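You operate a simulated robot arm through the tools that you are given. There is no shell and no other tool. Be economical: measure what you need, move in short steps, check, and stop when the job is done.

You run a simulated robot arm. Do the job below in one go: nothing can be reset, and whatever is moved stays where it is left.

TASK
Switch the bath off, dial back to 30, move the orange cup to the purple mat and close the lid.
Fine: switch OFF first; leave the other cups; leave the drain switch and the teal button. Set down upright: what you pick out.

It is judged by the outcome, as a careful person would: the job done as asked, and still so three seconds after it is handed in. It fails if anything else is knocked over, pushed out of place, dropped, spilled or broken. Lids that push on must go on centred and level and be pressed home; caps that screw on are set level and turned clockwise until they are tight.

THE ROBOT
A 6-joint arm with a two-finger parallel gripper, fixed in place. Base frame: the origin is at the foot of the arm, x ahead of it, y to its left, z up; the work surface is at about z = 0.872. Readings come in m, degrees, newtons and seconds.
With the tool pointing down near the work surface it reaches from about 0.24 to 0.64 m from the base axis. Its first joint turns from -66.0 to 66.0 degrees. Payload 2.7 kg.
The tool frame sits at the grasp point between the pads (the TCP): z along the fingers, y along the line on which they close. The tips reach 0.023 m beyond it. The gripper opens to 0.094 m. The fingers are 0.038 m wide and 0.01 m thick; the gripper's body (0.054 by 0.096 m) begins 0.039 m behind the TCP.
Orientation is that of the tool frame in the base frame, as a unit quaternion [w, x, y, z]. With the fingers straight down and closing along the base's y, the tool's x points along the base's -x, its y along +y and its z along -z.

THE INTERFACE
- The arm moves only by the tool nudge_tool. Its argument "plan" is one flat list of numbers, 7 for each row, row after row: the turn, a rotation vector about the tool's x, y, z in degrees, then the shift along the tool's x, y, z in m, then the gripper command, from -1 (shut) to 1 (fully open), values between in proportion. In form: [wx, wy, wz, tx, ty, tz, fingers, wx, wy, wz, tx, ty, tz, fingers, ...]. A call has 1 to 10 rows; each row is the pose to reach, as a shift and turn from the pose commanded when the call began, along the tool's axes at that moment. Each row takes 0.2 s and may step no farther than 0.05 m and 8.6 degrees from the row before; otherwise, or with a gripper value out of range, the whole call is refused. A pose out of reach is approached as far as the arm can. The call stops where the force on the tool passes 40 N (or 10 N more than at its start, if that is more) or the arm is blocked; 0.2 s more then pass. The fingers move at their own pace (about 0.045 m/s each) and stop on an object; they squeeze with about 42 N. The grip force told is the motor's: it shows also when the fingers shut on nothing. Time passes only in rows, and 0.2 s behind the last, so rows that repeat a pose let the fingers close. It gives the time, the measured TCP pose, the force on the tool (base axes), the opening and the grip force at its end, in the units of the frame above (readings bear some noise), with the torque about the TCP (base axes, N m) and any sound that the robot's microphone picked up.
- Cameras (640 x 400 px; columns grow to the right, rows downward): "scene" is fixed at [0.0933, -0.4376, 1.4051]; the picture's right is [0.74, -0.67, 0.00], its down [-0.41, -0.45, -0.79] and it looks along [0.53, 0.59, -0.61] (base axes); focal length 246 px, centre (320, 200). "wrist" rides on the gripper at [0.086, 0.016, -0.074] in the tool frame; the picture's right is [-0.18, 0.98, 0.00], its down [-0.58, -0.11, -0.81] and it looks along [-0.79, -0.15, 0.59] (tool axes); focal length 243 px, centre (320, 200). There is no depth. A picture from a camera that has moved, and an enlarged one, comes with that camera's place and axes in the base frame and with its lens. The place of the scene camera against the robot may be out by one fixed shift of up to 0.018 m in any direction.
- get_image(camera): a new picture of that camera. No time passes.
- close_up(camera, box): a new picture of the part [left, top, right, bottom] of that camera's present view, enlarged. No time passes.
- sign_off(): hands the job in; it is judged then, once.

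Go step by step. Nothing tells you positions but the pictures and the camera data: compare them with the known pose of the tool, close in by small moves and look again before you grip or let go. The budget is 120 turns and 84 pictures, counting those below and the enlarged ones. Unless the task says otherwise, let go and move clear before handing in, and close with one line.

The tools are called after "Emit:" as a command line: name --argument value ..., lists and objects as JSON in quotes. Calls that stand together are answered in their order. nudge_tool: Moves the arm, as the interface text tells. Its arguments: {"type":"object","properties":{"plan":{"type":"array"}},"required":["plan"]} The other tools are called the same way: get_image (camera) takes a picture; close_up (camera, box) takes an enlarged picture of a part of a camera's view; sign_off () hands the job in.

At the start:

```text
clock: 0.0
position: [0.3718, 0.0699, 1.2318]
orientation: [0.0, 0.0, 1.0, 0.0]
contact_force: [-0.2, -0.2, -0.5]
wrist_torque: [-0.04, -0.03, -0.02]
width: 0.0939
finger_force: 0.0
```

scene: 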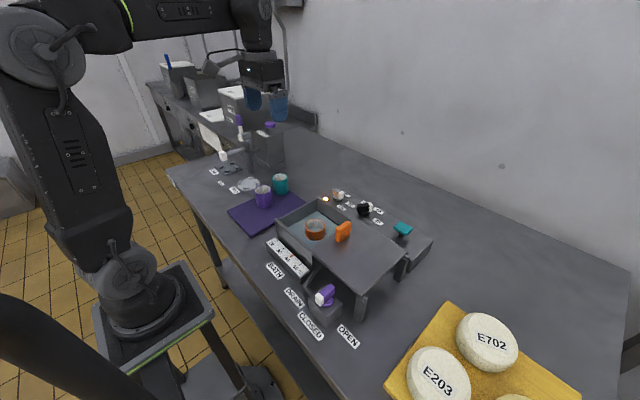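
wrist: 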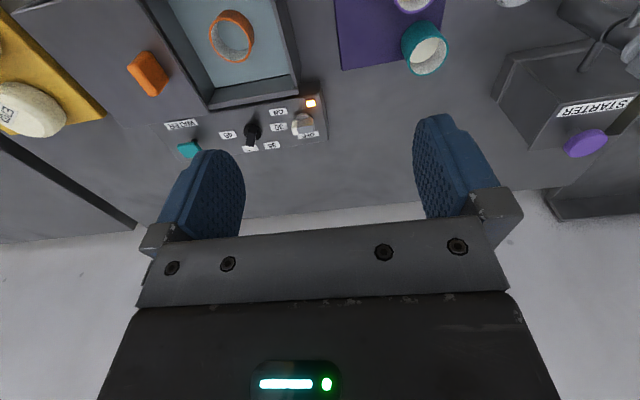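

The scene shows a water bath with an orange cup inside, a sliding lid with an orange handle, and a panel with a dial, a switch and a teal button. I'll look closer before moving.

Emit:
close_up --camera "scene" --box '[210, 160, 450, 310]'

Emit:
close_up --camera "wrist" --box '[120, 0, 360, 165]'

Emit:
close_up --camera "scene" --box '[310, 180, 410, 242]'

```text
2.67 times, centred on (330, 235) of scene
camera zoom: at [0.0933, -0.4376, 1.4051], right [0.74, -0.67, 0.0], down [-0.41, -0.45, -0.79], along [0.53, 0.59, -0.61], focal length 657 px, centre (293, 107)
```

zoom: 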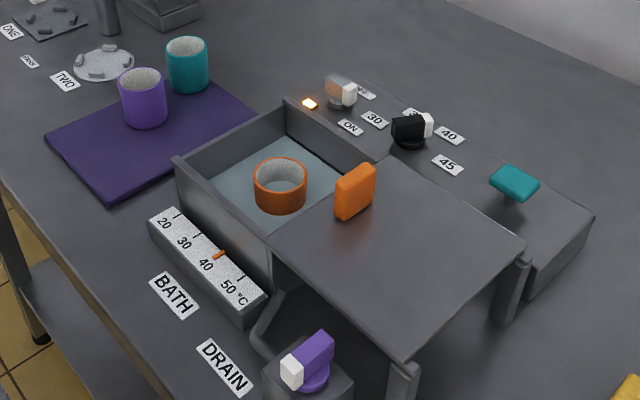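

```text
2.42 times, centred on (240, 82) of wrist
camera zoom: at [0.2845, 0.0872, 1.3063], right [0.18, 0.98, 0.0], down [0.58, -0.11, 0.81], along [0.79, -0.15, -0.59], focal length 588 px, centre (514, 485)
```

zoom: 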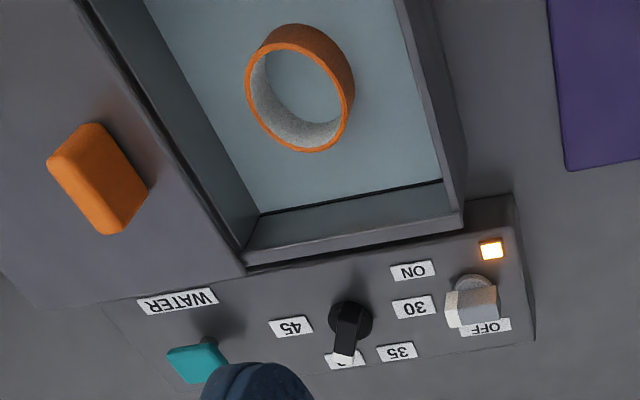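

```text
6.40 times, centred on (360, 211) of scene
camera zoom: at [0.0933, -0.4376, 1.4051], right [0.74, -0.67, 0.0], down [-0.41, -0.45, -0.79], along [0.53, 0.59, -0.61], focal length 1578 px, centre (64, 130)
```

zoom: 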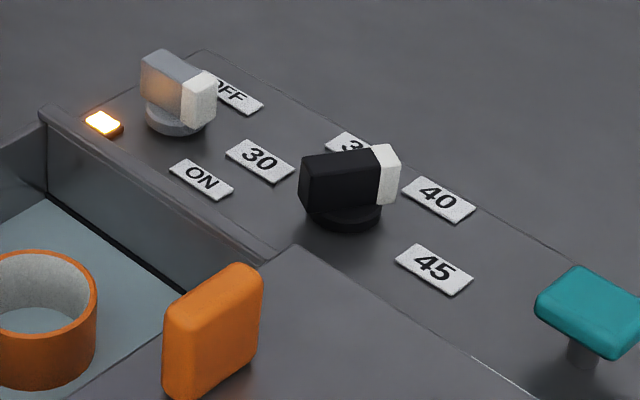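

The switch and dial are on a panel behind the bath, with the switch near (0.535, 0.01), the dial near (0.545, -0.09), the cup near (0.40, -0.06) and the lid handle near (0.405, -0.175). I'll move nearer for a clearer wrist view.

Emit:
nudge_tool --plan '[0, 0, 0, -0.02, -0.025, 0.0325, 1, 0, 0, 0, -0.04, -0.05, 0.065, 1, 0, 0, 0, -0.06, -0.075, 0.0975, 1, 0, 0, 0, -0.08, -0.1, 0.13, 1, 0, 0, 0, -0.08, -0.1, 0.13, 1]'

Emit:
get_image --camera "wrist"

```text
clock: 1.2
position: [0.4507, -0.0288, 1.101]
orientation: [0.0, -0.001, 1.0, 0.001]
contact_force: [-0.2, 0.5, 0.2]
wrist_torque: [-0.01, -0.03, 0.01]
width: 0.0939
finger_force: 0.0
```

```text
78 pictures are left
camera wrist: at [0.3645, -0.0125, 1.1755], right [0.18, 0.98, 0.0], down [0.58, -0.11, 0.81], along [0.79, -0.15, -0.59], focal length 243 px, centre (320, 200)
```

wrist: 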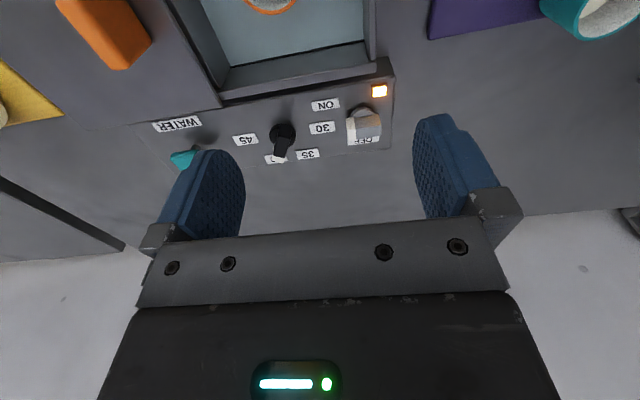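

Emit:
close_up --camera "wrist" --box '[220, 70, 420, 180]'

```text
3.20 times, centred on (320, 125) of wrist
camera zoom: at [0.3645, -0.0125, 1.1755], right [0.18, 0.98, 0.0], down [0.58, -0.11, 0.81], along [0.79, -0.15, -0.59], focal length 776 px, centre (320, 440)
```

zoom: 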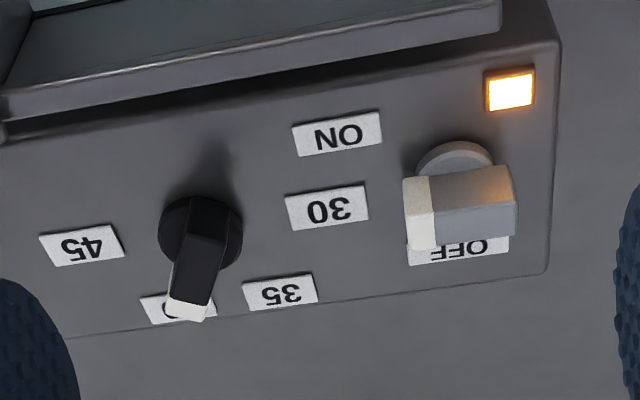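

The panel top is at about z 0.915. The switch centre is near (0.547, 0.005) with its pointer toward -y (ON), and OFF is toward +x. The dial is near (0.559, -0.10) and points at 40. I'll go above the switch and turn the gripper so the fingers straddle the switch knob.

Emit:
nudge_tool --plan '[0, 0, 8.5, -0.0096, 0.0034, 0.006, 0.3, 0, 0, 17, -0.0192, 0.0068, 0.012, 0.3, 0, 0, 25.5, -0.0288, 0.0102, 0.018, 0.3, 0, 0, 34, -0.0384, 0.0136, 0.024, 0.3, 0, 0, 42.5, -0.048, 0.017, 0.03, 0.3, 0, 0, 51, -0.0576, 0.0204, 0.036, 0.3, 0, 0, 59.5, -0.0672, 0.0238, 0.042, 0.3, 0, 0, 68, -0.0768, 0.0272, 0.048, 0.3, 0, 0, 76.5, -0.0864, 0.0306, 0.054, 0.3, 0, 0, 85, -0.096, 0.034, 0.06, 0.3]'

Emit:
nudge_tool --plan '[0, 0, 5, 0, 0, 0, 0.3]'

Emit:
get_image --camera "wrist"

Emit:
get_image --camera "scene"

```text
clock: 3.4
position: [0.5473, 0.0059, 1.0431]
orientation: [0.0, 0.676, 0.737, 0.0]
contact_force: [0.8, -0.6, 0.4]
wrist_torque: [0.0, 0.02, -0.01]
width: 0.061
finger_force: 0.1
```

```text
clock: 3.8
position: [0.5469, 0.0056, 1.042]
orientation: [0.0, 0.708, 0.706, 0.0]
contact_force: [0.5, 0.2, 0.1]
wrist_torque: [0.07, 0.0, -0.03]
width: 0.0612
finger_force: 0.0
```

```text
76 pictures are left
camera wrist: at [0.5634, 0.0919, 1.1162], right [0.98, -0.19, 0.0], down [-0.11, -0.58, 0.81], along [-0.15, -0.79, -0.59], focal length 243 px, centre (320, 200)
```

wrist: 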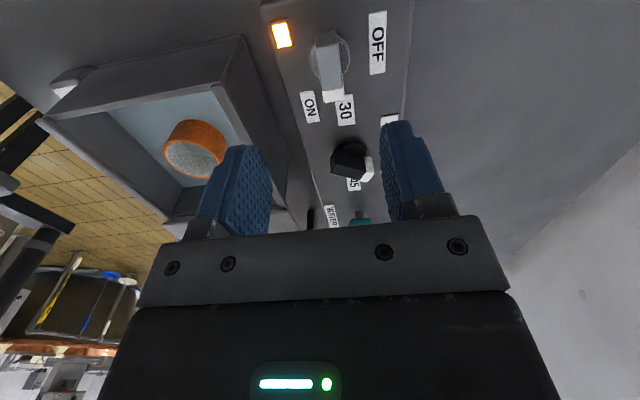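

```text
75 pictures are left
```

scene: 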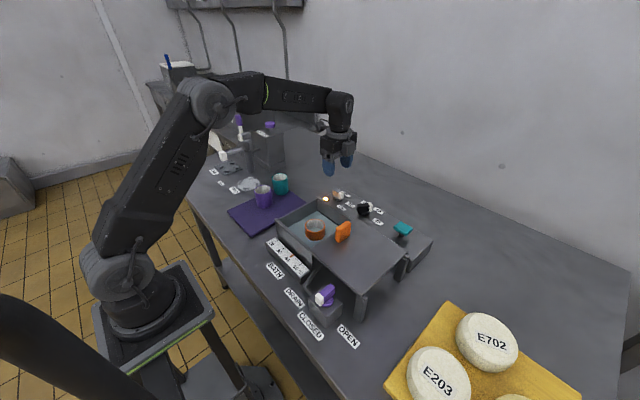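

Emit:
close_up --camera "wrist" --box '[260, 0, 420, 100]'

```text
4.00 times, centred on (340, 50) of wrist
camera zoom: at [0.5634, 0.0919, 1.1162], right [0.98, -0.19, 0.0], down [-0.11, -0.58, 0.81], along [-0.15, -0.79, -0.59], focal length 970 px, centre (240, 800)
```

zoom: 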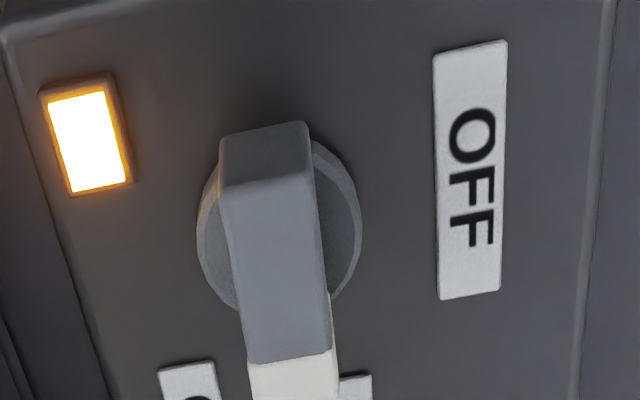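

The switch knob is about 15 mm wide, centred near (0.555, 0.007), and points exactly along -y. I'll lower onto it with the fingers straddling it.

Emit:
nudge_tool --plan '[0, 0, 0, 0.001, 0.008, 0.03, 0.2, 0, 0, 0, 0.001, 0.008, 0.055, 0.2, 0, 0, 0, 0.001, 0.008, 0.075, 0.2, 0, 0, 0, 0.001, 0.008, 0.083, 0.2, 0, 0, 0, 0.001, 0.008, 0.09, 0.2]'

Emit:
get_image --camera "wrist"

Emit:
close_up --camera "scene" --box '[290, 140, 410, 215]'

```text
clock: 5.0
position: [0.5553, 0.0057, 0.9506]
orientation: [0.0, 0.707, 0.707, 0.0]
contact_force: [-1.1, -0.5, -0.1]
wrist_torque: [0.0, -0.01, 0.02]
width: 0.0563
finger_force: 0.1
```

```text
73 pictures are left
camera wrist: at [0.5715, 0.0927, 1.0261], right [0.98, -0.18, 0.0], down [-0.11, -0.58, 0.81], along [-0.15, -0.79, -0.59], focal length 243 px, centre (320, 200)
```

wrist: 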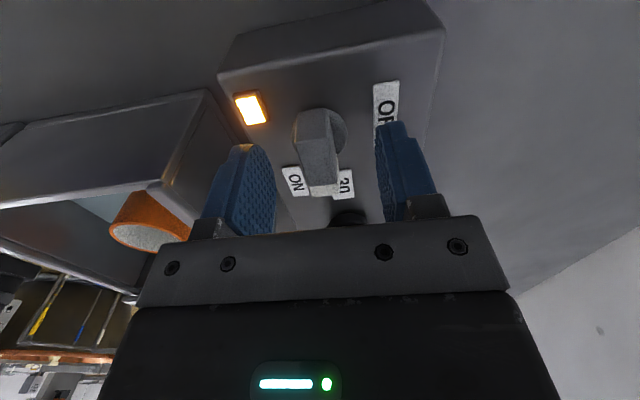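

```text
5.33 times, centred on (350, 178) of scene
camera zoom: at [0.0934, -0.4376, 1.4051], right [0.74, -0.67, 0.0], down [-0.41, -0.45, -0.79], along [0.53, 0.59, -0.61], focal length 1315 px, centre (160, 320)
```

zoom: 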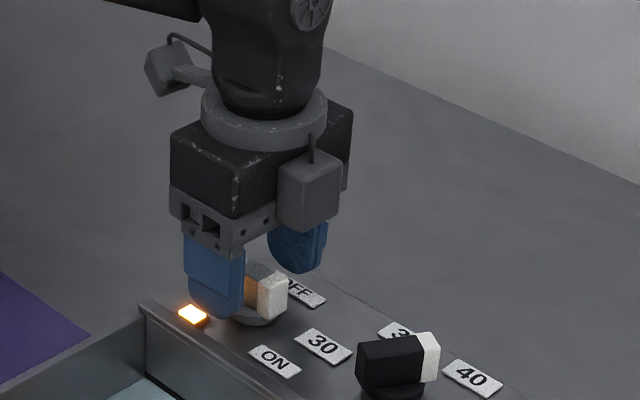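

The fingers straddle the knob without contact, so I'll close on it.

Emit:
nudge_tool --plan '[0, 0, 0, 0, 0, 0, -1, 0, 0, 0, 0, 0, 0, -1, 0, 0, 0, 0, 0, 0, -1, 0, 0, 0, 0, 0, 0, -1]'

```text
clock: 6.0
position: [0.5558, 0.0049, 0.9519]
orientation: [0.0, 0.707, 0.707, 0.0]
contact_force: [-6.6, -0.5, 0.5]
wrist_torque: [-0.08, 0.02, -0.01]
width: 0.0158
finger_force: 45.2
```

The grip is firm on a 15.8 mm wide knob. Next I turn it counter-clockwise (seen from above) toward OFF.

Emit:
nudge_tool --plan '[0, 0, -8, 0, 0, 0, -1, 0, 0, -16, 0, 0, 0, -1, 0, 0, -24, 0, 0, 0, -1, 0, 0, -32, 0, 0, 0, -1, 0, 0, -40, 0, 0, 0, -1]'

```text
clock: 7.2
position: [0.5556, 0.0057, 0.9518]
orientation: [-0.001, 0.421, 0.907, 0.0]
contact_force: [-13.4, 0.1, -1.2]
wrist_torque: [-1.0, -0.62, -0.03]
width: 0.0158
finger_force: 44.9
```

It is turning, with some side force. I'll ease the centre 2 mm toward -x and carry on.

Emit:
nudge_tool --plan '[0, 0, -4, 0.0013, -0.0015, 0, -1, 0, 0, -12, 0.0013, -0.0015, 0, -1, 0, 0, -20, 0.0013, -0.0015, 0, -1]'

Emit:
get_image --camera "wrist"

```text
clock: 8.0
position: [0.5551, 0.0053, 0.9524]
orientation: [0.002, 0.258, 0.966, 0.0]
contact_force: [13.2, -3.4, -8.6]
wrist_torque: [0.41, 0.41, 0.0]
width: 0.0157
finger_force: 45.0
```

```text
71 pictures are left
camera wrist: at [0.4868, 0.0628, 1.0259], right [0.65, 0.76, 0.0], down [0.45, -0.38, 0.81], along [0.62, -0.52, -0.59], focal length 243 px, centre (320, 200)
```

wrist: 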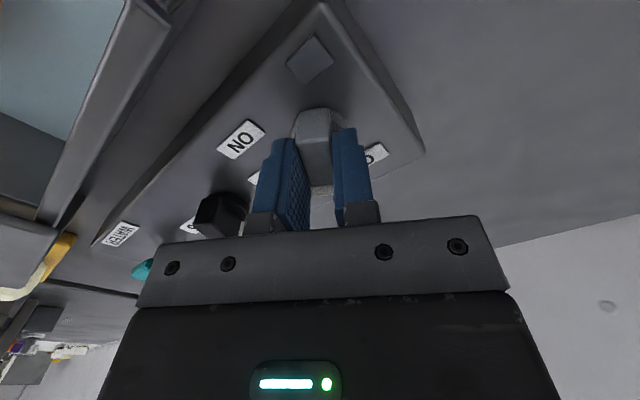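

The lamp has already gone out. I'll finish the turn to the OFF mark.

Emit:
nudge_tool --plan '[0, 0, -7.5, -0.0009, 0.0005, 0, -1, 0, 0, -15, -0.0009, 0.0005, 0, -1, 0, 0, -22.5, -0.0009, 0.0005, 0, -1, 0, 0, -30, -0.0009, 0.0005, 0, -1]'

Emit:
get_image --camera "wrist"

```text
clock: 9.0
position: [0.5547, 0.0053, 0.951]
orientation: [0.0, -0.001, 1.0, 0.0]
contact_force: [-0.1, -6.9, -7.0]
wrist_torque: [-0.12, -1.53, -0.13]
width: 0.0159
finger_force: 44.9
```

```text
70 pictures are left
camera wrist: at [0.4676, 0.0214, 1.0263], right [0.18, 0.98, 0.0], down [0.58, -0.11, 0.81], along [0.79, -0.15, -0.59], focal length 243 px, centre (320, 200)
```

wrist: 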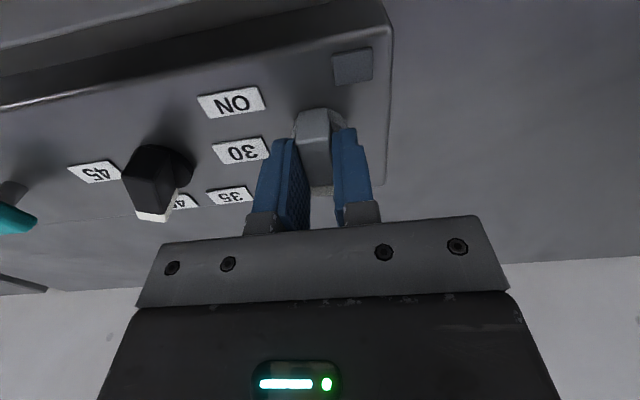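

The switch is at OFF and the lamp is out. I'll release, rise, and move over the dial at the angle of its pointer.

Emit:
nudge_tool --plan '[0, 0, 0, 0, 0, 0, 0.1, 0, 0, 0, 0, 0, 0, 0.1, 0, 0, 0, 0, 0, 0, 0.1, 0, 0, 0, 0, 0, -0.04, 0.1, 0, 0, 0, 0, 0, -0.08, 0.1, 0, 0, 7.5, 0, -0.03, -0.09, 0.1, 0, 0, 15, 0, -0.055, -0.09, 0.1, 0, 0, 22.5, 0, -0.08, -0.09, 0.1, 0, 0, 30, -0.003, -0.105, -0.09, 0.1, 0, 0, 30, -0.003, -0.105, -0.09, 0.1]'

Emit:
get_image --camera "wrist"

Emit:
close_up --camera "wrist" --box '[240, 0, 400, 100]'

Emit:
close_up --camera "scene" --box '[310, 180, 410, 242]'

```text
clock: 11.2
position: [0.557, -0.1008, 1.0421]
orientation: [0.0, 0.259, 0.966, 0.0]
contact_force: [-0.1, 0.5, -0.1]
wrist_torque: [0.02, -0.01, 0.01]
width: 0.0519
finger_force: 0.1
```

```text
69 pictures are left
camera wrist: at [0.4904, -0.0426, 1.1163], right [0.65, 0.76, 0.0], down [0.45, -0.39, 0.81], along [0.61, -0.53, -0.59], focal length 243 px, centre (320, 200)
```

wrist: 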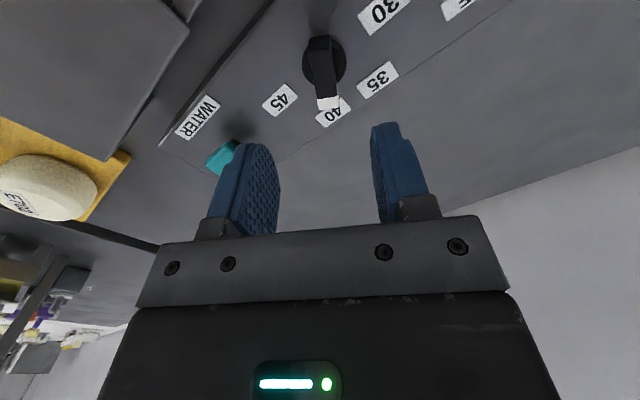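

```text
4.00 times, centred on (320, 50) of wrist
camera zoom: at [0.4904, -0.0426, 1.1163], right [0.65, 0.76, 0.0], down [0.45, -0.39, 0.81], along [0.61, -0.53, -0.59], focal length 970 px, centre (320, 800)
```

zoom: 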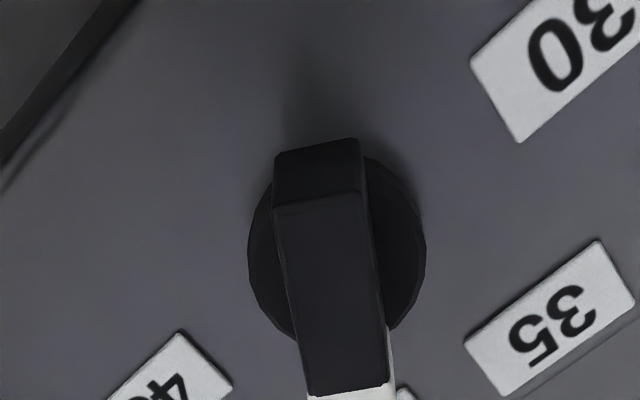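

```text
6.40 times, centred on (360, 211) of scene
camera zoom: at [0.0933, -0.4376, 1.4051], right [0.74, -0.67, 0.0], down [-0.41, -0.45, -0.79], along [0.53, 0.59, -0.61], focal length 1578 px, centre (64, 130)
```

zoom: 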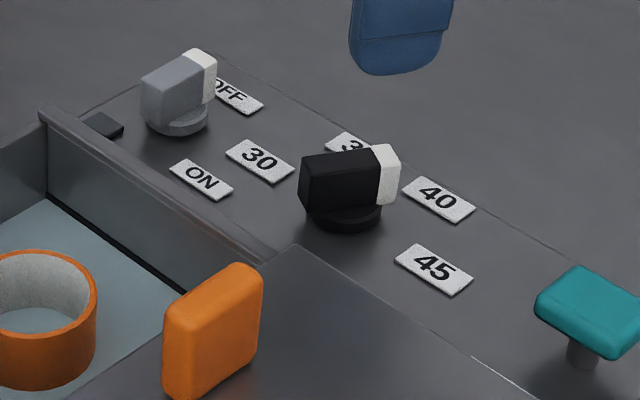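

The switch clearly reads OFF. The dial centre is about 3 mm off along the closing line, so I'll correct that, lower and grip.

Emit:
nudge_tool --plan '[0, 0, 0, -0.003, 0.003, 0.03, 0.1, 0, 0, 0, -0.003, 0.003, 0.055, 0.1, 0, 0, 0, -0.003, 0.003, 0.075, 0.1, 0, 0, 0, -0.003, 0.003, 0.083, 0.1, 0, 0, 0, -0.003, 0.003, 0.09, 0.1]'

Emit:
get_image --camera "wrist"

```text
clock: 12.4
position: [0.5618, -0.0971, 0.9501]
orientation: [0.0, 0.259, 0.966, 0.0]
contact_force: [-0.2, 0.0, 0.1]
wrist_torque: [0.0, 0.0, -0.01]
width: 0.0517
finger_force: 0.0
```

```text
66 pictures are left
camera wrist: at [0.4939, -0.0409, 1.0259], right [0.65, 0.76, 0.0], down [0.45, -0.38, 0.81], along [0.61, -0.52, -0.59], focal length 243 px, centre (320, 200)
```

wrist: 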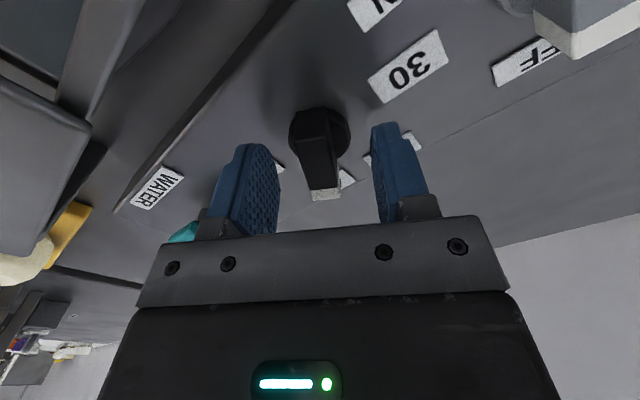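

The knob sits between the fingers. I'll grip it.

Emit:
nudge_tool --plan '[0, 0, 0, 0, 0, 0, -1, 0, 0, 0, 0, 0, 0, -1, 0, 0, 0, 0, 0, 0, -1, 0, 0, 0, 0, 0, 0, -1]'

```text
clock: 13.4
position: [0.5602, -0.099, 0.9517]
orientation: [0.0, 0.258, 0.966, -0.001]
contact_force: [-4.5, -5.1, -0.3]
wrist_torque: [0.04, 0.08, -0.02]
width: 0.016
finger_force: 45.3
```

Emit:
nudge_tool --plan '[0, 0, -8, 0, -0.001, 0, -1, 0, 0, -16, 0, -0.001, 0, -1, 0, 0, -24, 0, -0.001, 0, -1, 0, 0, -32, 0, -0.001, 0, -1, 0, 0, -40, 0, -0.001, 0, -1]'

```text
clock: 14.6
position: [0.5611, -0.0997, 0.9516]
orientation: [-0.001, -0.088, 0.996, 0.0]
contact_force: [-10.1, -13.0, -5.6]
wrist_torque: [0.05, -1.08, -0.03]
width: 0.0157
finger_force: 45.0
```

Turning well. I'll relieve the side force a little and continue.

Emit:
nudge_tool --plan '[0, 0, -4, 0.0012, -0.0011, 0, -1, 0, 0, -12, 0.0012, -0.0011, 0, -1, 0, 0, -20, 0.0012, -0.0011, 0, -1, 0, 0, -28, 0.0012, -0.0011, 0, -1, 0, 0, -36, 0.0012, -0.0011, 0, -1, 0, 0, -40, 0.0012, -0.0011, 0, -1]'

```text
clock: 16.0
position: [0.5609, -0.1014, 0.9519]
orientation: [0.001, -0.424, 0.906, 0.0]
contact_force: [14.0, -15.9, -10.8]
wrist_torque: [-0.51, 0.19, -0.05]
width: 0.0158
finger_force: 44.4
```

Emit:
nudge_tool --plan '[0, 0, -4, 0.0003, -0.0015, 0, -1, 0, 0, -12, 0.0003, -0.0015, 0, -1, 0, 0, -20, 0.0003, -0.0015, 0, -1, 0, 0, -28, 0.0003, -0.0015, 0, -1, 0, 0, -36, 0.0003, -0.0015, 0, -1, 0, 0, -40, 0.0003, -0.0015, 0, -1]'

Emit:
get_image --camera "wrist"

```text
clock: 17.4
position: [0.5615, -0.1016, 0.9509]
orientation: [-0.001, 0.707, -0.707, 0.0]
contact_force: [18.7, -13.0, -10.9]
wrist_torque: [0.99, -0.13, -0.18]
width: 0.0159
finger_force: 45.1
```

```text
65 pictures are left
camera wrist: at [0.5456, -0.1879, 1.0261], right [-0.98, 0.18, 0.0], down [0.11, 0.58, 0.81], along [0.15, 0.79, -0.59], focal length 243 px, centre (320, 200)
```

wrist: 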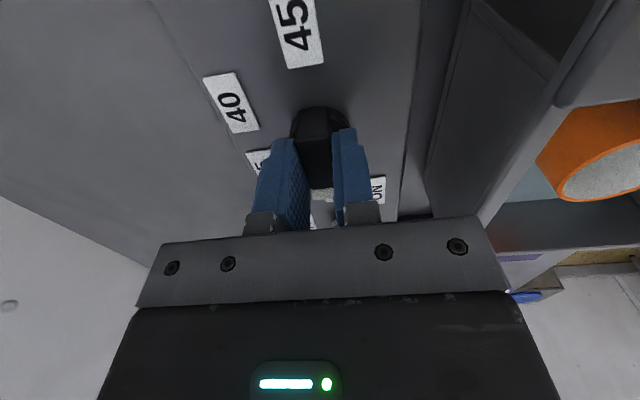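

The dial should now be at 30. I'll release and rise to check.

Emit:
nudge_tool --plan '[0, 0, 0, 0, 0, 0, 0.1, 0, 0, 0, 0, 0, 0, 0.1, 0, 0, 0, 0, 0, 0, 0.1, 0, 0, 0, 0, 0, -0.04, 0.1, 0, 0, 0, 0, 0, -0.08, 0.1, 0, 0, 0, 0, 0, -0.12, 0.1]'

Emit:
nudge_tool --plan '[0, 0, 8.5, 0, 0.015, 0, 1, 0, 0, 17, 0, 0.03, 0, 1, 0, 0, 25.5, 0, 0.045, 0, 1, 0, 0, 34, 0, 0.06, 0, 1, 0, 0, 42.5, 0, 0.075, 0, 1, 0, 0, 51, 0, 0.09, 0, 1, 0, 0, 59.5, 0, 0.105, 0, 1, 0, 0, 68, 0, 0.12, 0, 1, 0, 0, 76.5, 0, 0.135, 0, 1, 0, 0, 85, -0.0, 0.15, 0, 1]'

Emit:
close_up --camera "scene" --box '[230, 170, 410, 282]'

Emit:
get_image --camera "wrist"

```text
clock: 18.8
position: [0.5605, -0.1016, 1.0725]
orientation: [0.0, 0.707, -0.707, 0.001]
contact_force: [0.3, -0.4, 1.0]
wrist_torque: [0.0, 0.01, 0.01]
width: 0.0517
finger_force: 0.1
```

```text
clock: 21.0
position: [0.4107, -0.101, 1.0716]
orientation: [0.0, -0.042, 0.999, 0.0]
contact_force: [-0.8, -0.6, 0.4]
wrist_torque: [0.01, 0.01, 0.01]
width: 0.0939
finger_force: 0.0
```

```text
3.56 times, centred on (320, 226) of scene
camera zoom: at [0.0934, -0.4376, 1.4051], right [0.74, -0.67, 0.0], down [-0.41, -0.45, -0.79], along [0.53, 0.59, -0.61], focal length 876 px, centre (320, 108)
```

zoom: 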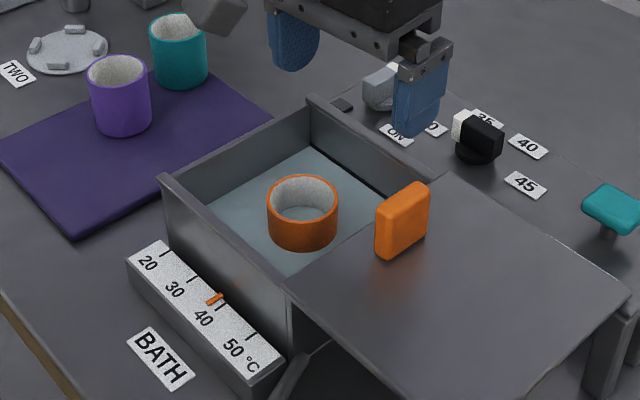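

```text
63 pictures are left
camera wrist: at [0.3229, -0.0922, 1.1463], right [0.1, 0.99, 0.0], down [0.59, -0.06, 0.81], along [0.8, -0.08, -0.59], focal length 243 px, centre (320, 200)
```

wrist: 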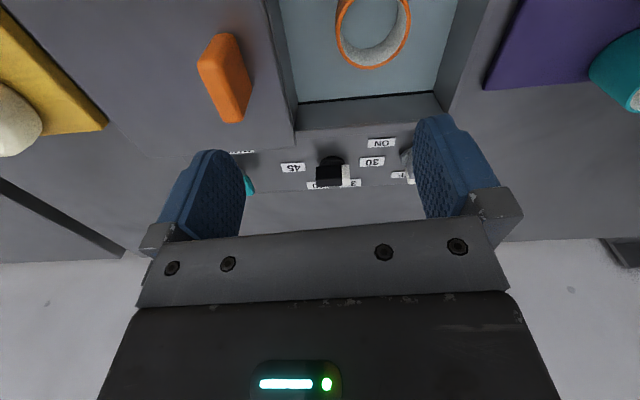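

Switch OFF and dial at 30 are confirmed, and the thermometer is falling. Next I'll line up a view over the orange cup in the bath.

Emit:
nudge_tool --plan '[0, 0, 2.5, 0.0235, 0.0225, -0.015, 1, 0, 0, 5, 0.047, 0.045, -0.03, 1, 0, 0, 5, 0.047, 0.045, -0.03, 1]'

Emit:
get_image --camera "wrist"

Emit:
close_up --camera "wrist" --box '[200, 0, 440, 150]'

```text
clock: 21.8
position: [0.359, -0.06, 1.102]
orientation: [0.0, 0.001, 1.0, 0.0]
contact_force: [0.3, 0.1, -0.1]
wrist_torque: [0.0, 0.02, 0.0]
width: 0.0941
finger_force: 0.0
```

```text
62 pictures are left
camera wrist: at [0.2727, -0.0443, 1.176], right [0.18, 0.98, 0.0], down [0.58, -0.11, 0.81], along [0.79, -0.15, -0.59], focal length 243 px, centre (320, 200)
```

wrist: 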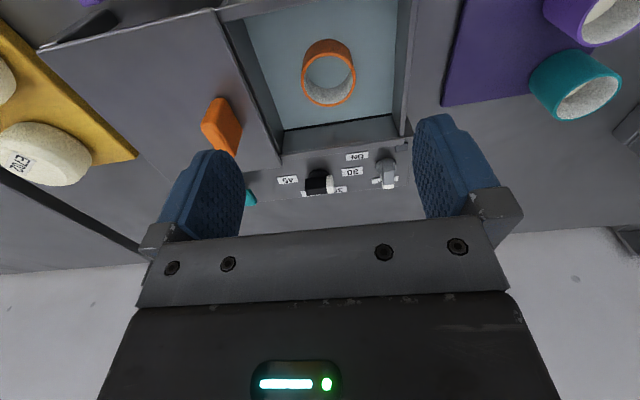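

```text
2.67 times, centred on (320, 75) of wrist
camera zoom: at [0.2727, -0.0443, 1.176], right [0.18, 0.98, 0.0], down [0.58, -0.11, 0.81], along [0.79, -0.15, -0.59], focal length 647 px, centre (320, 533)
```

zoom: 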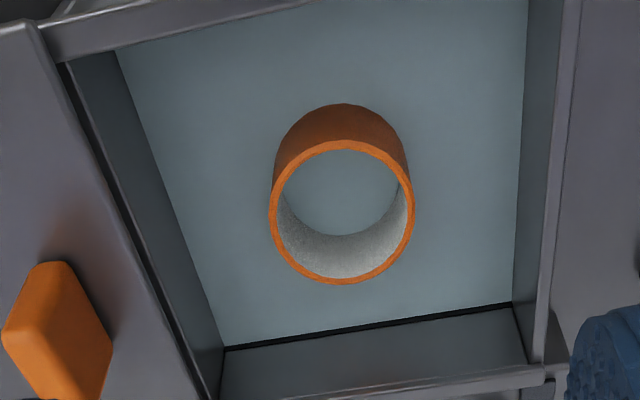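

The cup rim is at z≈0.934, centred near (0.397, -0.060), about 54 mm wide, with clearance to the walls on both sides. I'll lower with the fingers fully open to just above it and check.

Emit:
nudge_tool --plan '[0, 0, 0, -0.02, 0, 0.03, 1, 0, 0, 0, -0.038, 0, 0.07, 1, 0, 0, 0, -0.038, 0, 0.11, 1, 0, 0, 0, -0.038, 0, 0.125, 1]'

Emit:
get_image --camera "wrist"

Emit:
close_up --camera "scene" --box '[250, 140, 410, 240]'

```text
clock: 22.8
position: [0.3984, -0.0604, 0.9766]
orientation: [-0.001, 0.0, 1.0, 0.0]
contact_force: [0.2, -0.1, -0.2]
wrist_torque: [-0.04, 0.01, 0.03]
width: 0.094
finger_force: 0.0
```

```text
60 pictures are left
camera wrist: at [0.3112, -0.0439, 1.051], right [0.18, 0.98, 0.0], down [0.58, -0.11, 0.81], along [0.79, -0.15, -0.59], focal length 243 px, centre (320, 200)
```

wrist: 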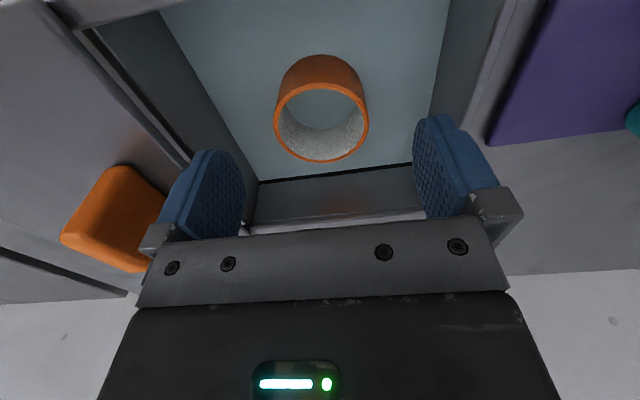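

```text
4.00 times, centred on (330, 190) of scene
camera zoom: at [0.0934, -0.4376, 1.4051], right [0.74, -0.67, 0.0], down [-0.41, -0.45, -0.79], along [0.53, 0.59, -0.61], focal length 986 px, centre (280, 240)
```

zoom: 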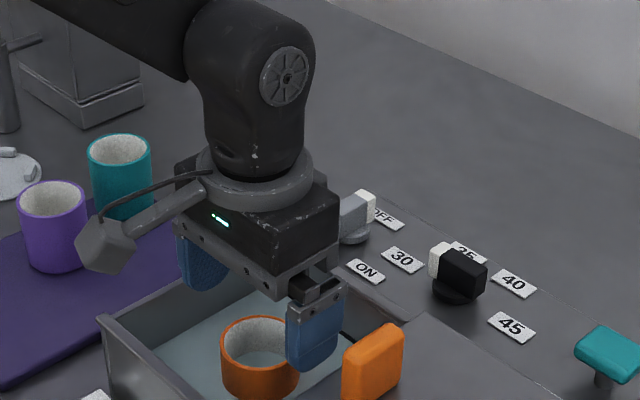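

The cup is centred between the fingers. I'll lower to grip height and close.

Emit:
nudge_tool --plan '[0, 0, 0, 0.002, 0.001, 0.02, 1, 0, 0, 0, 0.002, 0.001, 0.04, 1, 0, 0, 0, 0.002, 0.001, 0.051, 1, 0, 0, 0, 0.002, 0.001, 0.051, -1, 0, 0, 0, 0.002, 0.001, 0.051, -1, 0, 0, 0, 0.002, 0.001, 0.051, -1, 0, 0, 0, 0.002, 0.001, 0.051, -1]'

Emit:
get_image --camera "wrist"

```text
clock: 24.4
position: [0.3969, -0.0595, 0.926]
orientation: [-0.001, 0.0, 1.0, 0.0]
contact_force: [0.1, 0.3, -0.4]
wrist_torque: [-0.01, 0.01, 0.01]
width: 0.0547
finger_force: 41.8
```

```text
58 pictures are left
camera wrist: at [0.3098, -0.043, 1.0005], right [0.18, 0.98, 0.0], down [0.58, -0.11, 0.81], along [0.79, -0.15, -0.59], focal length 243 px, centre (320, 200)
```

wrist: 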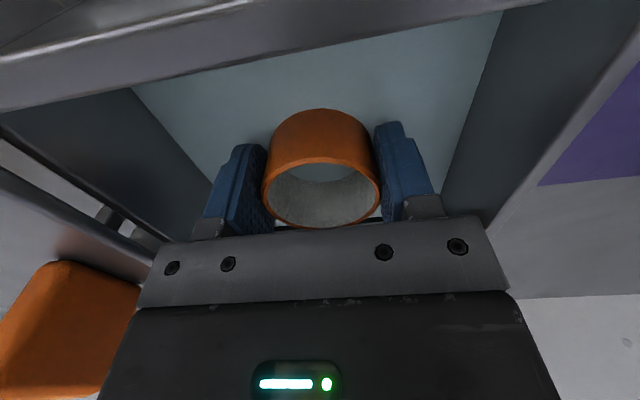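

The cup is gripped, width 54.7 mm. I'll lift it straight up, gently.

Emit:
nudge_tool --plan '[0, 0, 0, 0, 0, -0.01, -1, 0, 0, 0, 0, 0, -0.025, -1, 0, 0, 0, 0, 0, -0.045, -1, 0, 0, 0, 0, 0, -0.065, -1, 0, 0, 0, 0, 0, -0.085, -1, 0, 0, 0, 0, 0, -0.105, -1, 0, 0, 0, 0, 0, -0.12, -1, 0, 0, 0, 0, 0, -0.13, -1]'

Emit:
get_image --camera "wrist"

Emit:
close_up --camera "scene" --box '[210, 120, 370, 250]'

```text
clock: 26.2
position: [0.3958, -0.06, 1.0558]
orientation: [0.001, 0.0, 1.0, 0.0]
contact_force: [-0.6, -0.3, -1.2]
wrist_torque: [-0.04, -0.02, -0.01]
width: 0.0545
finger_force: 42.0
```

```text
57 pictures are left
camera wrist: at [0.3093, -0.0435, 1.1304], right [0.18, 0.98, 0.0], down [0.58, -0.11, 0.81], along [0.79, -0.15, -0.59], focal length 243 px, centre (320, 200)
```

wrist: 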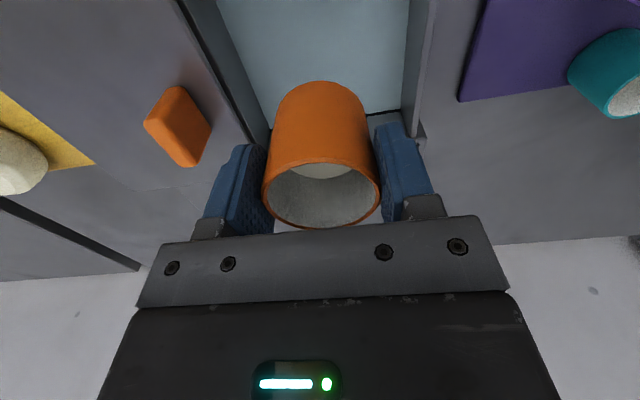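

```text
3.08 times, centred on (290, 185) of scene
camera zoom: at [0.0934, -0.4376, 1.4051], right [0.74, -0.67, 0.0], down [-0.41, -0.45, -0.79], along [0.53, 0.59, -0.61], focal length 758 px, centre (412, 246)
```

zoom: 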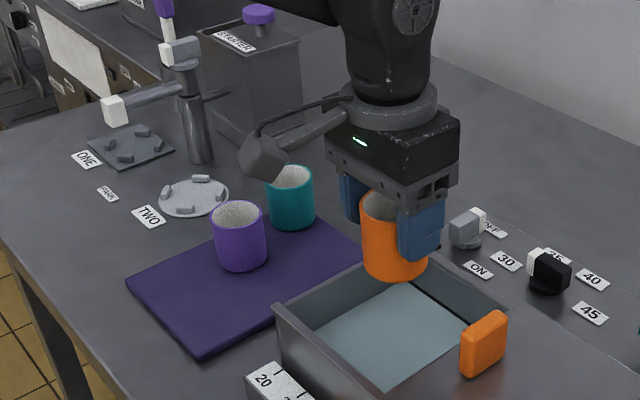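

The cup is out, empty and upright. The free part of the mat is at its robot-side/right area near (0.34, 0.12). I'll carry the cup there at height and look.

Emit:
nudge_tool --plan '[0, 0, 0, 0.01, 0.03, 0, -1, 0, 0, 0, 0.02, 0.06, 0, -1, 0, 0, 0, 0.03, 0.09, 0, -1, 0, 0, 0, 0.042, 0.12, 0, -1, 0, 0, 0, 0.056, 0.15, 0, -1, 0, 0, 0, 0.056, 0.17, 0, -1, 0, 0, 0, 0.056, 0.17, 0, -1]'

Emit:
get_image --camera "wrist"

Emit:
get_image --camera "scene"

```text
clock: 27.8
position: [0.341, 0.1105, 1.0545]
orientation: [-0.001, 0.001, 1.0, 0.0]
contact_force: [0.1, -0.1, -0.4]
wrist_torque: [0.02, -0.01, -0.02]
width: 0.0548
finger_force: 41.9
```

```text
55 pictures are left
camera wrist: at [0.2531, 0.1267, 1.13], right [0.18, 0.98, 0.0], down [0.58, -0.11, 0.81], along [0.79, -0.15, -0.59], focal length 243 px, centre (320, 200)
```

wrist: 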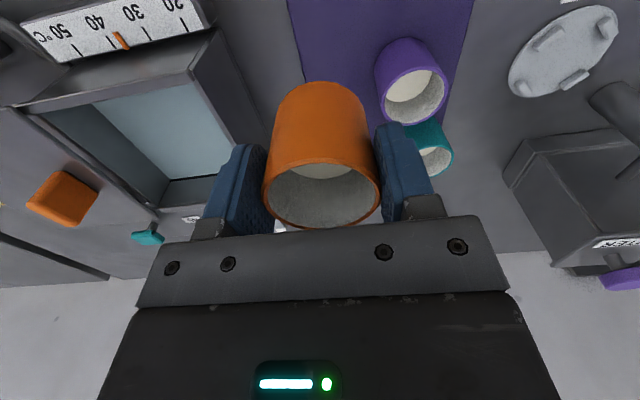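

```text
54 pictures are left
```

scene: 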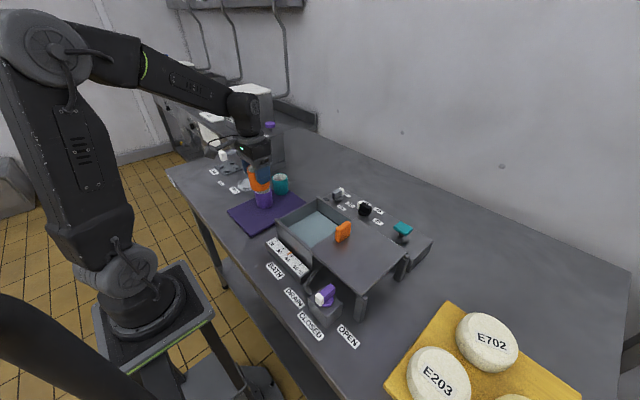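

The purple cup is at about (0.38, 0.185) and the mat's edge is at y≈0.086, so I'll set the orange cup at about (0.32, 0.128). I'll shift there and lower most of the way.

Emit:
nudge_tool --plan '[0, 0, 0, 0.021, 0.0175, 0, -1, 0, 0, 0, 0.021, 0.0175, 0.03, -1, 0, 0, 0, 0.021, 0.0175, 0.06, -1, 0, 0, 0, 0.021, 0.0175, 0.09, -1, 0, 0, 0, 0.021, 0.0175, 0.11, -1, 0, 0, 0, 0.021, 0.0175, 0.12, -1]'

Emit:
get_image --camera "wrist"

Emit:
close_up --camera "scene" --box '[190, 140, 350, 250]'

```text
clock: 29.2
position: [0.3196, 0.128, 0.9355]
orientation: [-0.001, 0.0, 1.0, 0.0]
contact_force: [-0.2, 0.0, -1.3]
wrist_torque: [0.05, 0.03, -0.02]
width: 0.0545
finger_force: 42.1
```

```text
53 pictures are left
camera wrist: at [0.2322, 0.144, 1.0101], right [0.18, 0.98, 0.0], down [0.58, -0.11, 0.81], along [0.79, -0.15, -0.59], focal length 243 px, centre (320, 200)
```

wrist: 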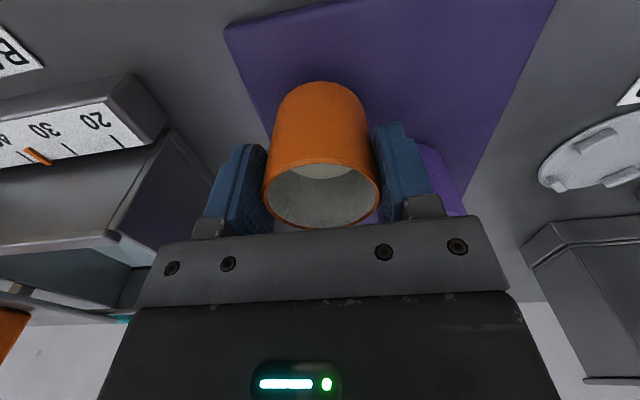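

```text
3.64 times, centred on (270, 195) of scene
camera zoom: at [0.0934, -0.4376, 1.4051], right [0.74, -0.67, 0.0], down [-0.41, -0.45, -0.79], along [0.53, 0.59, -0.61], focal length 896 px, centre (502, 218)
```

zoom: 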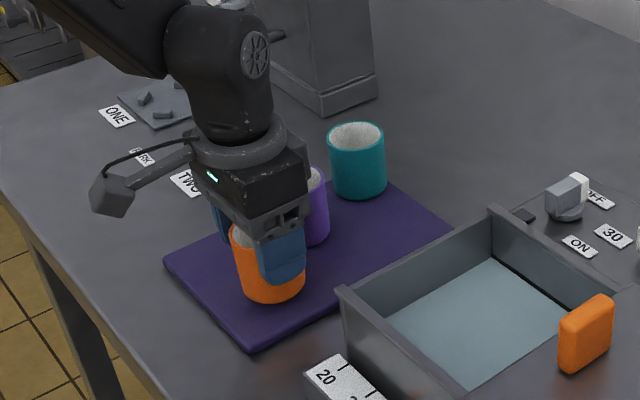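

The cup is over the mat with margin all round, with its base about 2 cm above it. I'll lower in small steps until contact.

Emit:
nudge_tool --plan '[0, 0, 0, 0, 0, 0.005, -1, 0, 0, 0, 0, 0, 0.009, -1, 0, 0, 0, 0, 0, 0.012, -1, 0, 0, 0, 0, 0, 0.014, -1, 0, 0, 0, 0, 0, 0.016, -1]'

```text
clock: 30.2
position: [0.3197, 0.1283, 0.9247]
orientation: [0.002, -0.001, 1.0, 0.001]
contact_force: [-2.4, -1.2, 8.4]
wrist_torque: [0.04, -0.09, -0.03]
width: 0.0546
finger_force: 41.8
stopped in row 4: the force on the tool passed its limit at 41 N (the readings are from after the stop); the commanded pose is now the measured one
```

The cup is in contact with the mat and upright. I'll open the fingers moderately and check before leaving.

Emit:
nudge_tool --plan '[0, 0, 0, 0, 0, 0, 0.55, 0, 0, 0, 0, 0, 0, 0.55, 0, 0, 0, 0, 0, 0, 0.55]'

Emit:
get_image --camera "wrist"

```text
clock: 31.0
position: [0.3181, 0.1282, 0.9239]
orientation: [0.002, -0.001, 1.0, 0.001]
contact_force: [-0.5, 0.6, -0.4]
wrist_torque: [-0.01, 0.02, -0.01]
width: 0.073
finger_force: 0.0
```

```text
51 pictures are left
camera wrist: at [0.2329, 0.1443, 0.9987], right [0.18, 0.98, 0.0], down [0.58, -0.11, 0.81], along [0.8, -0.15, -0.59], focal length 243 px, centre (320, 200)
```

wrist: 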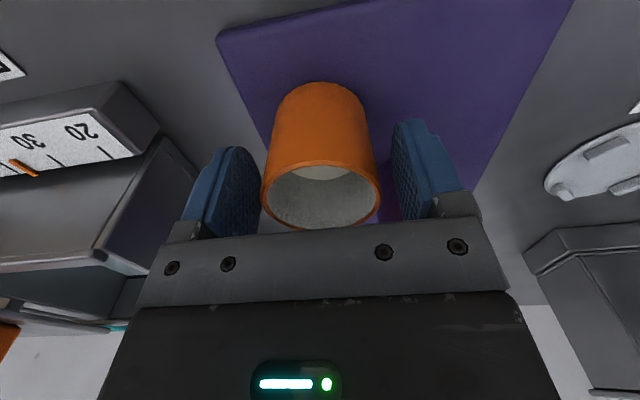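

The cup stands free. I'll rise straight up and go look at the lid.

Emit:
nudge_tool --plan '[0, 0, 0, 0, 0, -0.04, 0.55, 0, 0, 0, 0, 0, -0.08, 0.55, 0, 0, 0, 0, 0, -0.12, 0.55, 0, 0, 0, 0, -0.04, -0.14, 0.55, 0, 0, 0, -0.01, -0.085, -0.15, 0.55, 0, 0, 0, -0.02, -0.13, -0.15, 0.55, 0, 0, 0, -0.03, -0.175, -0.15, 0.55, 0, 0, 0, -0.04, -0.22, -0.15, 0.55, 0, 0, 0, -0.05, -0.265, -0.15, 0.55, 0, 0, 0, -0.05, -0.265, -0.15, 0.55]'

Emit:
get_image --camera "wrist"

Emit:
close_up --camera "scene" --box '[220, 170, 460, 320]'

```text
clock: 33.2
position: [0.3702, -0.1368, 1.0746]
orientation: [0.003, -0.001, 1.0, 0.001]
contact_force: [-0.3, 1.1, -0.3]
wrist_torque: [0.02, 0.04, 0.04]
width: 0.0725
finger_force: 0.1
```

```text
50 pictures are left
camera wrist: at [0.2829, -0.1213, 1.1485], right [0.18, 0.98, 0.0], down [0.58, -0.11, 0.81], along [0.8, -0.15, -0.59], focal length 243 px, centre (320, 200)
```

wrist: 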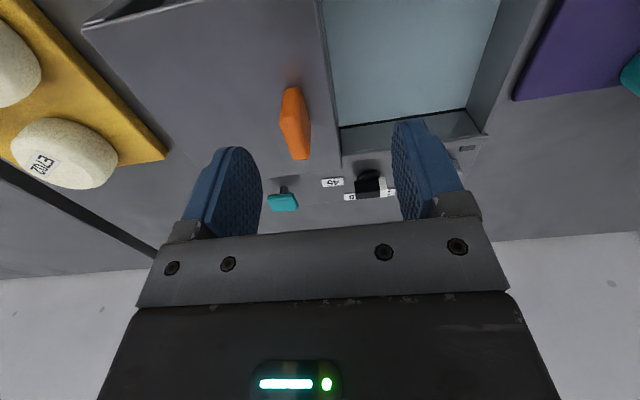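

```text
2.67 times, centred on (340, 245) of scene
camera zoom: at [0.0933, -0.4377, 1.4051], right [0.74, -0.67, 0.0], down [-0.41, -0.45, -0.79], along [0.53, 0.59, -0.61], focal length 657 px, centre (267, 80)
```

zoom: 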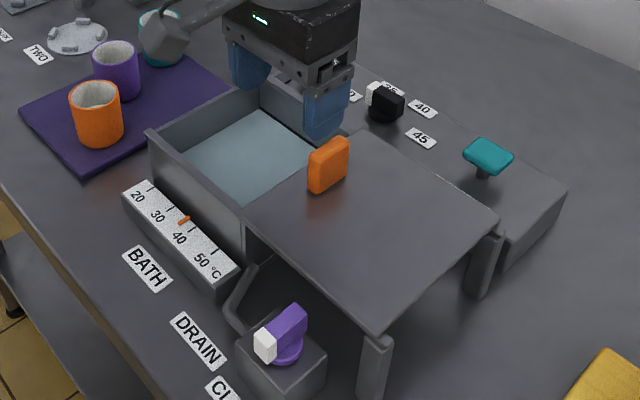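

Emit:
close_up --camera "wrist" --box '[220, 60, 380, 180]'

Emit:
close_up --camera "scene" --box '[300, 190, 420, 280]'

```text
3.33 times, centred on (300, 120) of wrist
camera zoom: at [0.2829, -0.1213, 1.1485], right [0.18, 0.98, 0.0], down [0.58, -0.11, 0.81], along [0.8, -0.15, -0.59], focal length 809 px, centre (387, 467)
```

zoom: 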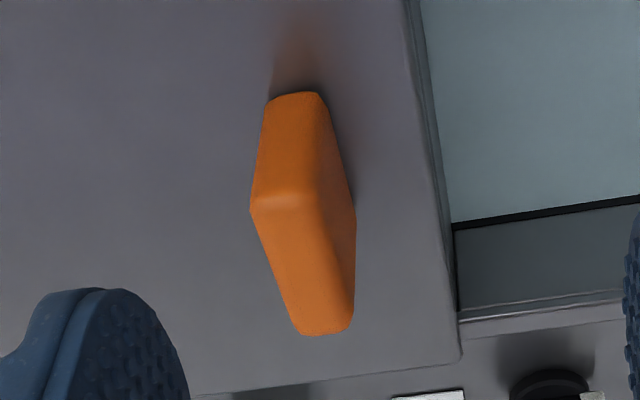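

```text
4.44 times, centred on (360, 235) of scene
camera zoom: at [0.0933, -0.4377, 1.4051], right [0.74, -0.67, 0.0], down [-0.41, -0.45, -0.79], along [0.53, 0.59, -0.61], focal length 1096 px, centre (142, 44)
```

zoom: 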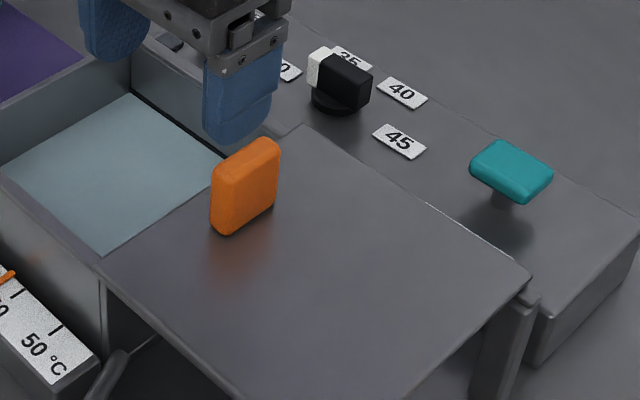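

The handle is a plate along x, centred near (0.415, -0.166) with its top at about z 0.988. I'll move just above it, straddling, and check.

Emit:
nudge_tool --plan '[0, 0, 0, -0.023, -0.015, 0.02, 0.55, 0, 0, 0, -0.045, -0.029, 0.04, 0.55, 0, 0, 0, -0.045, -0.029, 0.055, 0.55, 0, 0, 0, -0.045, -0.029, 0.055, 0.55]'

Emit:
get_image --camera "wrist"

Emit:
close_up --camera "scene" --box '[280, 160, 440, 260]'

```text
clock: 34.2
position: [0.4154, -0.1663, 1.0178]
orientation: [0.001, 0.0, 1.0, 0.001]
contact_force: [0.4, 0.1, -0.7]
wrist_torque: [-0.01, 0.01, 0.01]
width: 0.0732
finger_force: 0.2
```

```text
46 pictures are left
camera wrist: at [0.3286, -0.1493, 1.0931], right [0.18, 0.98, 0.0], down [0.58, -0.11, 0.81], along [0.8, -0.15, -0.59], focal length 243 px, centre (320, 200)
```

wrist: 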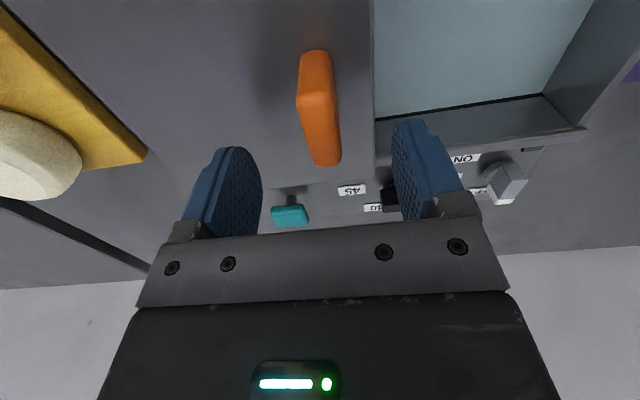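

```text
4.00 times, centred on (360, 210) of scene
camera zoom: at [0.0934, -0.4376, 1.4051], right [0.74, -0.67, 0.0], down [-0.41, -0.45, -0.79], along [0.53, 0.59, -0.61], focal length 986 px, centre (160, 160)
```

zoom: 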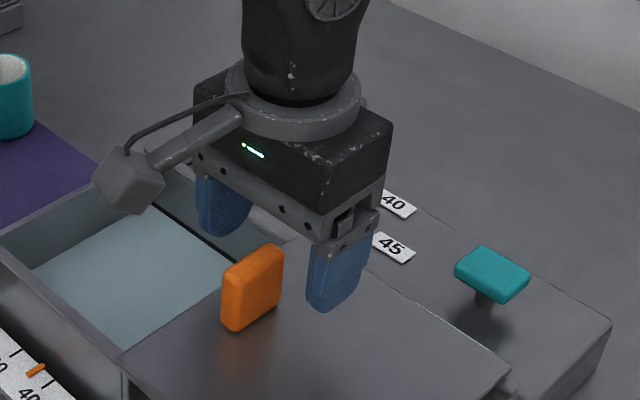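

Cross-checking the views puts the handle higher than I thought: top about z 1.008, lid about z 0.965, centre near (0.399, -0.161). I'll correct, lower 1.5 cm and look before gripping.

Emit:
nudge_tool --plan '[0, 0, 0, 0.008, 0.005, 0, 0.55, 0, 0, 0, 0.016, 0.005, 0, 0.55, 0, 0, 0, 0.016, 0.005, 0.008, 0.55, 0, 0, 0, 0.016, 0.005, 0.015, 0.55]'

Emit:
get_image --camera "wrist"

Emit:
close_up --camera "scene" --box '[280, 160, 440, 260]'

```text
clock: 35.2
position: [0.399, -0.1603, 1.0053]
orientation: [0.002, -0.002, 1.0, 0.001]
contact_force: [-0.3, 0.3, -0.4]
wrist_torque: [-0.03, 0.05, 0.0]
width: 0.0727
finger_force: 0.2
```

```text
44 pictures are left
camera wrist: at [0.3117, -0.1449, 1.0785], right [0.18, 0.98, 0.0], down [0.58, -0.11, 0.81], along [0.8, -0.15, -0.59], focal length 243 px, centre (320, 200)
```

wrist: 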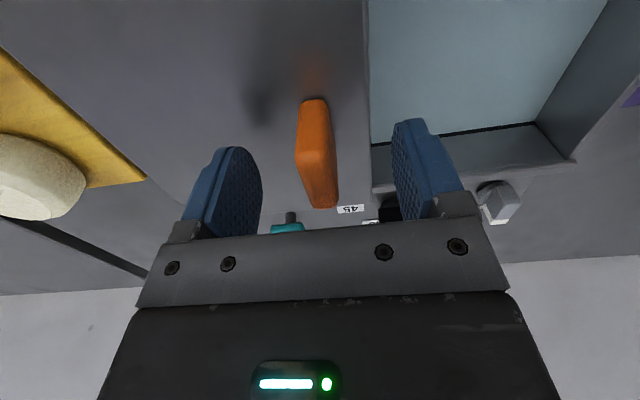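

```text
4.00 times, centred on (360, 210) of scene
camera zoom: at [0.0933, -0.4376, 1.4051], right [0.74, -0.67, 0.0], down [-0.41, -0.45, -0.79], along [0.53, 0.59, -0.61], focal length 986 px, centre (160, 160)
```

zoom: 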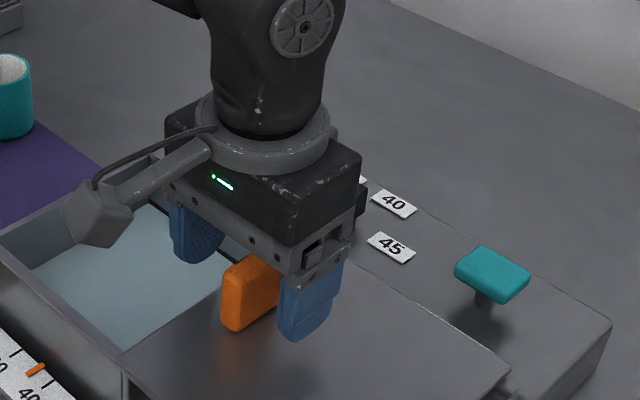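

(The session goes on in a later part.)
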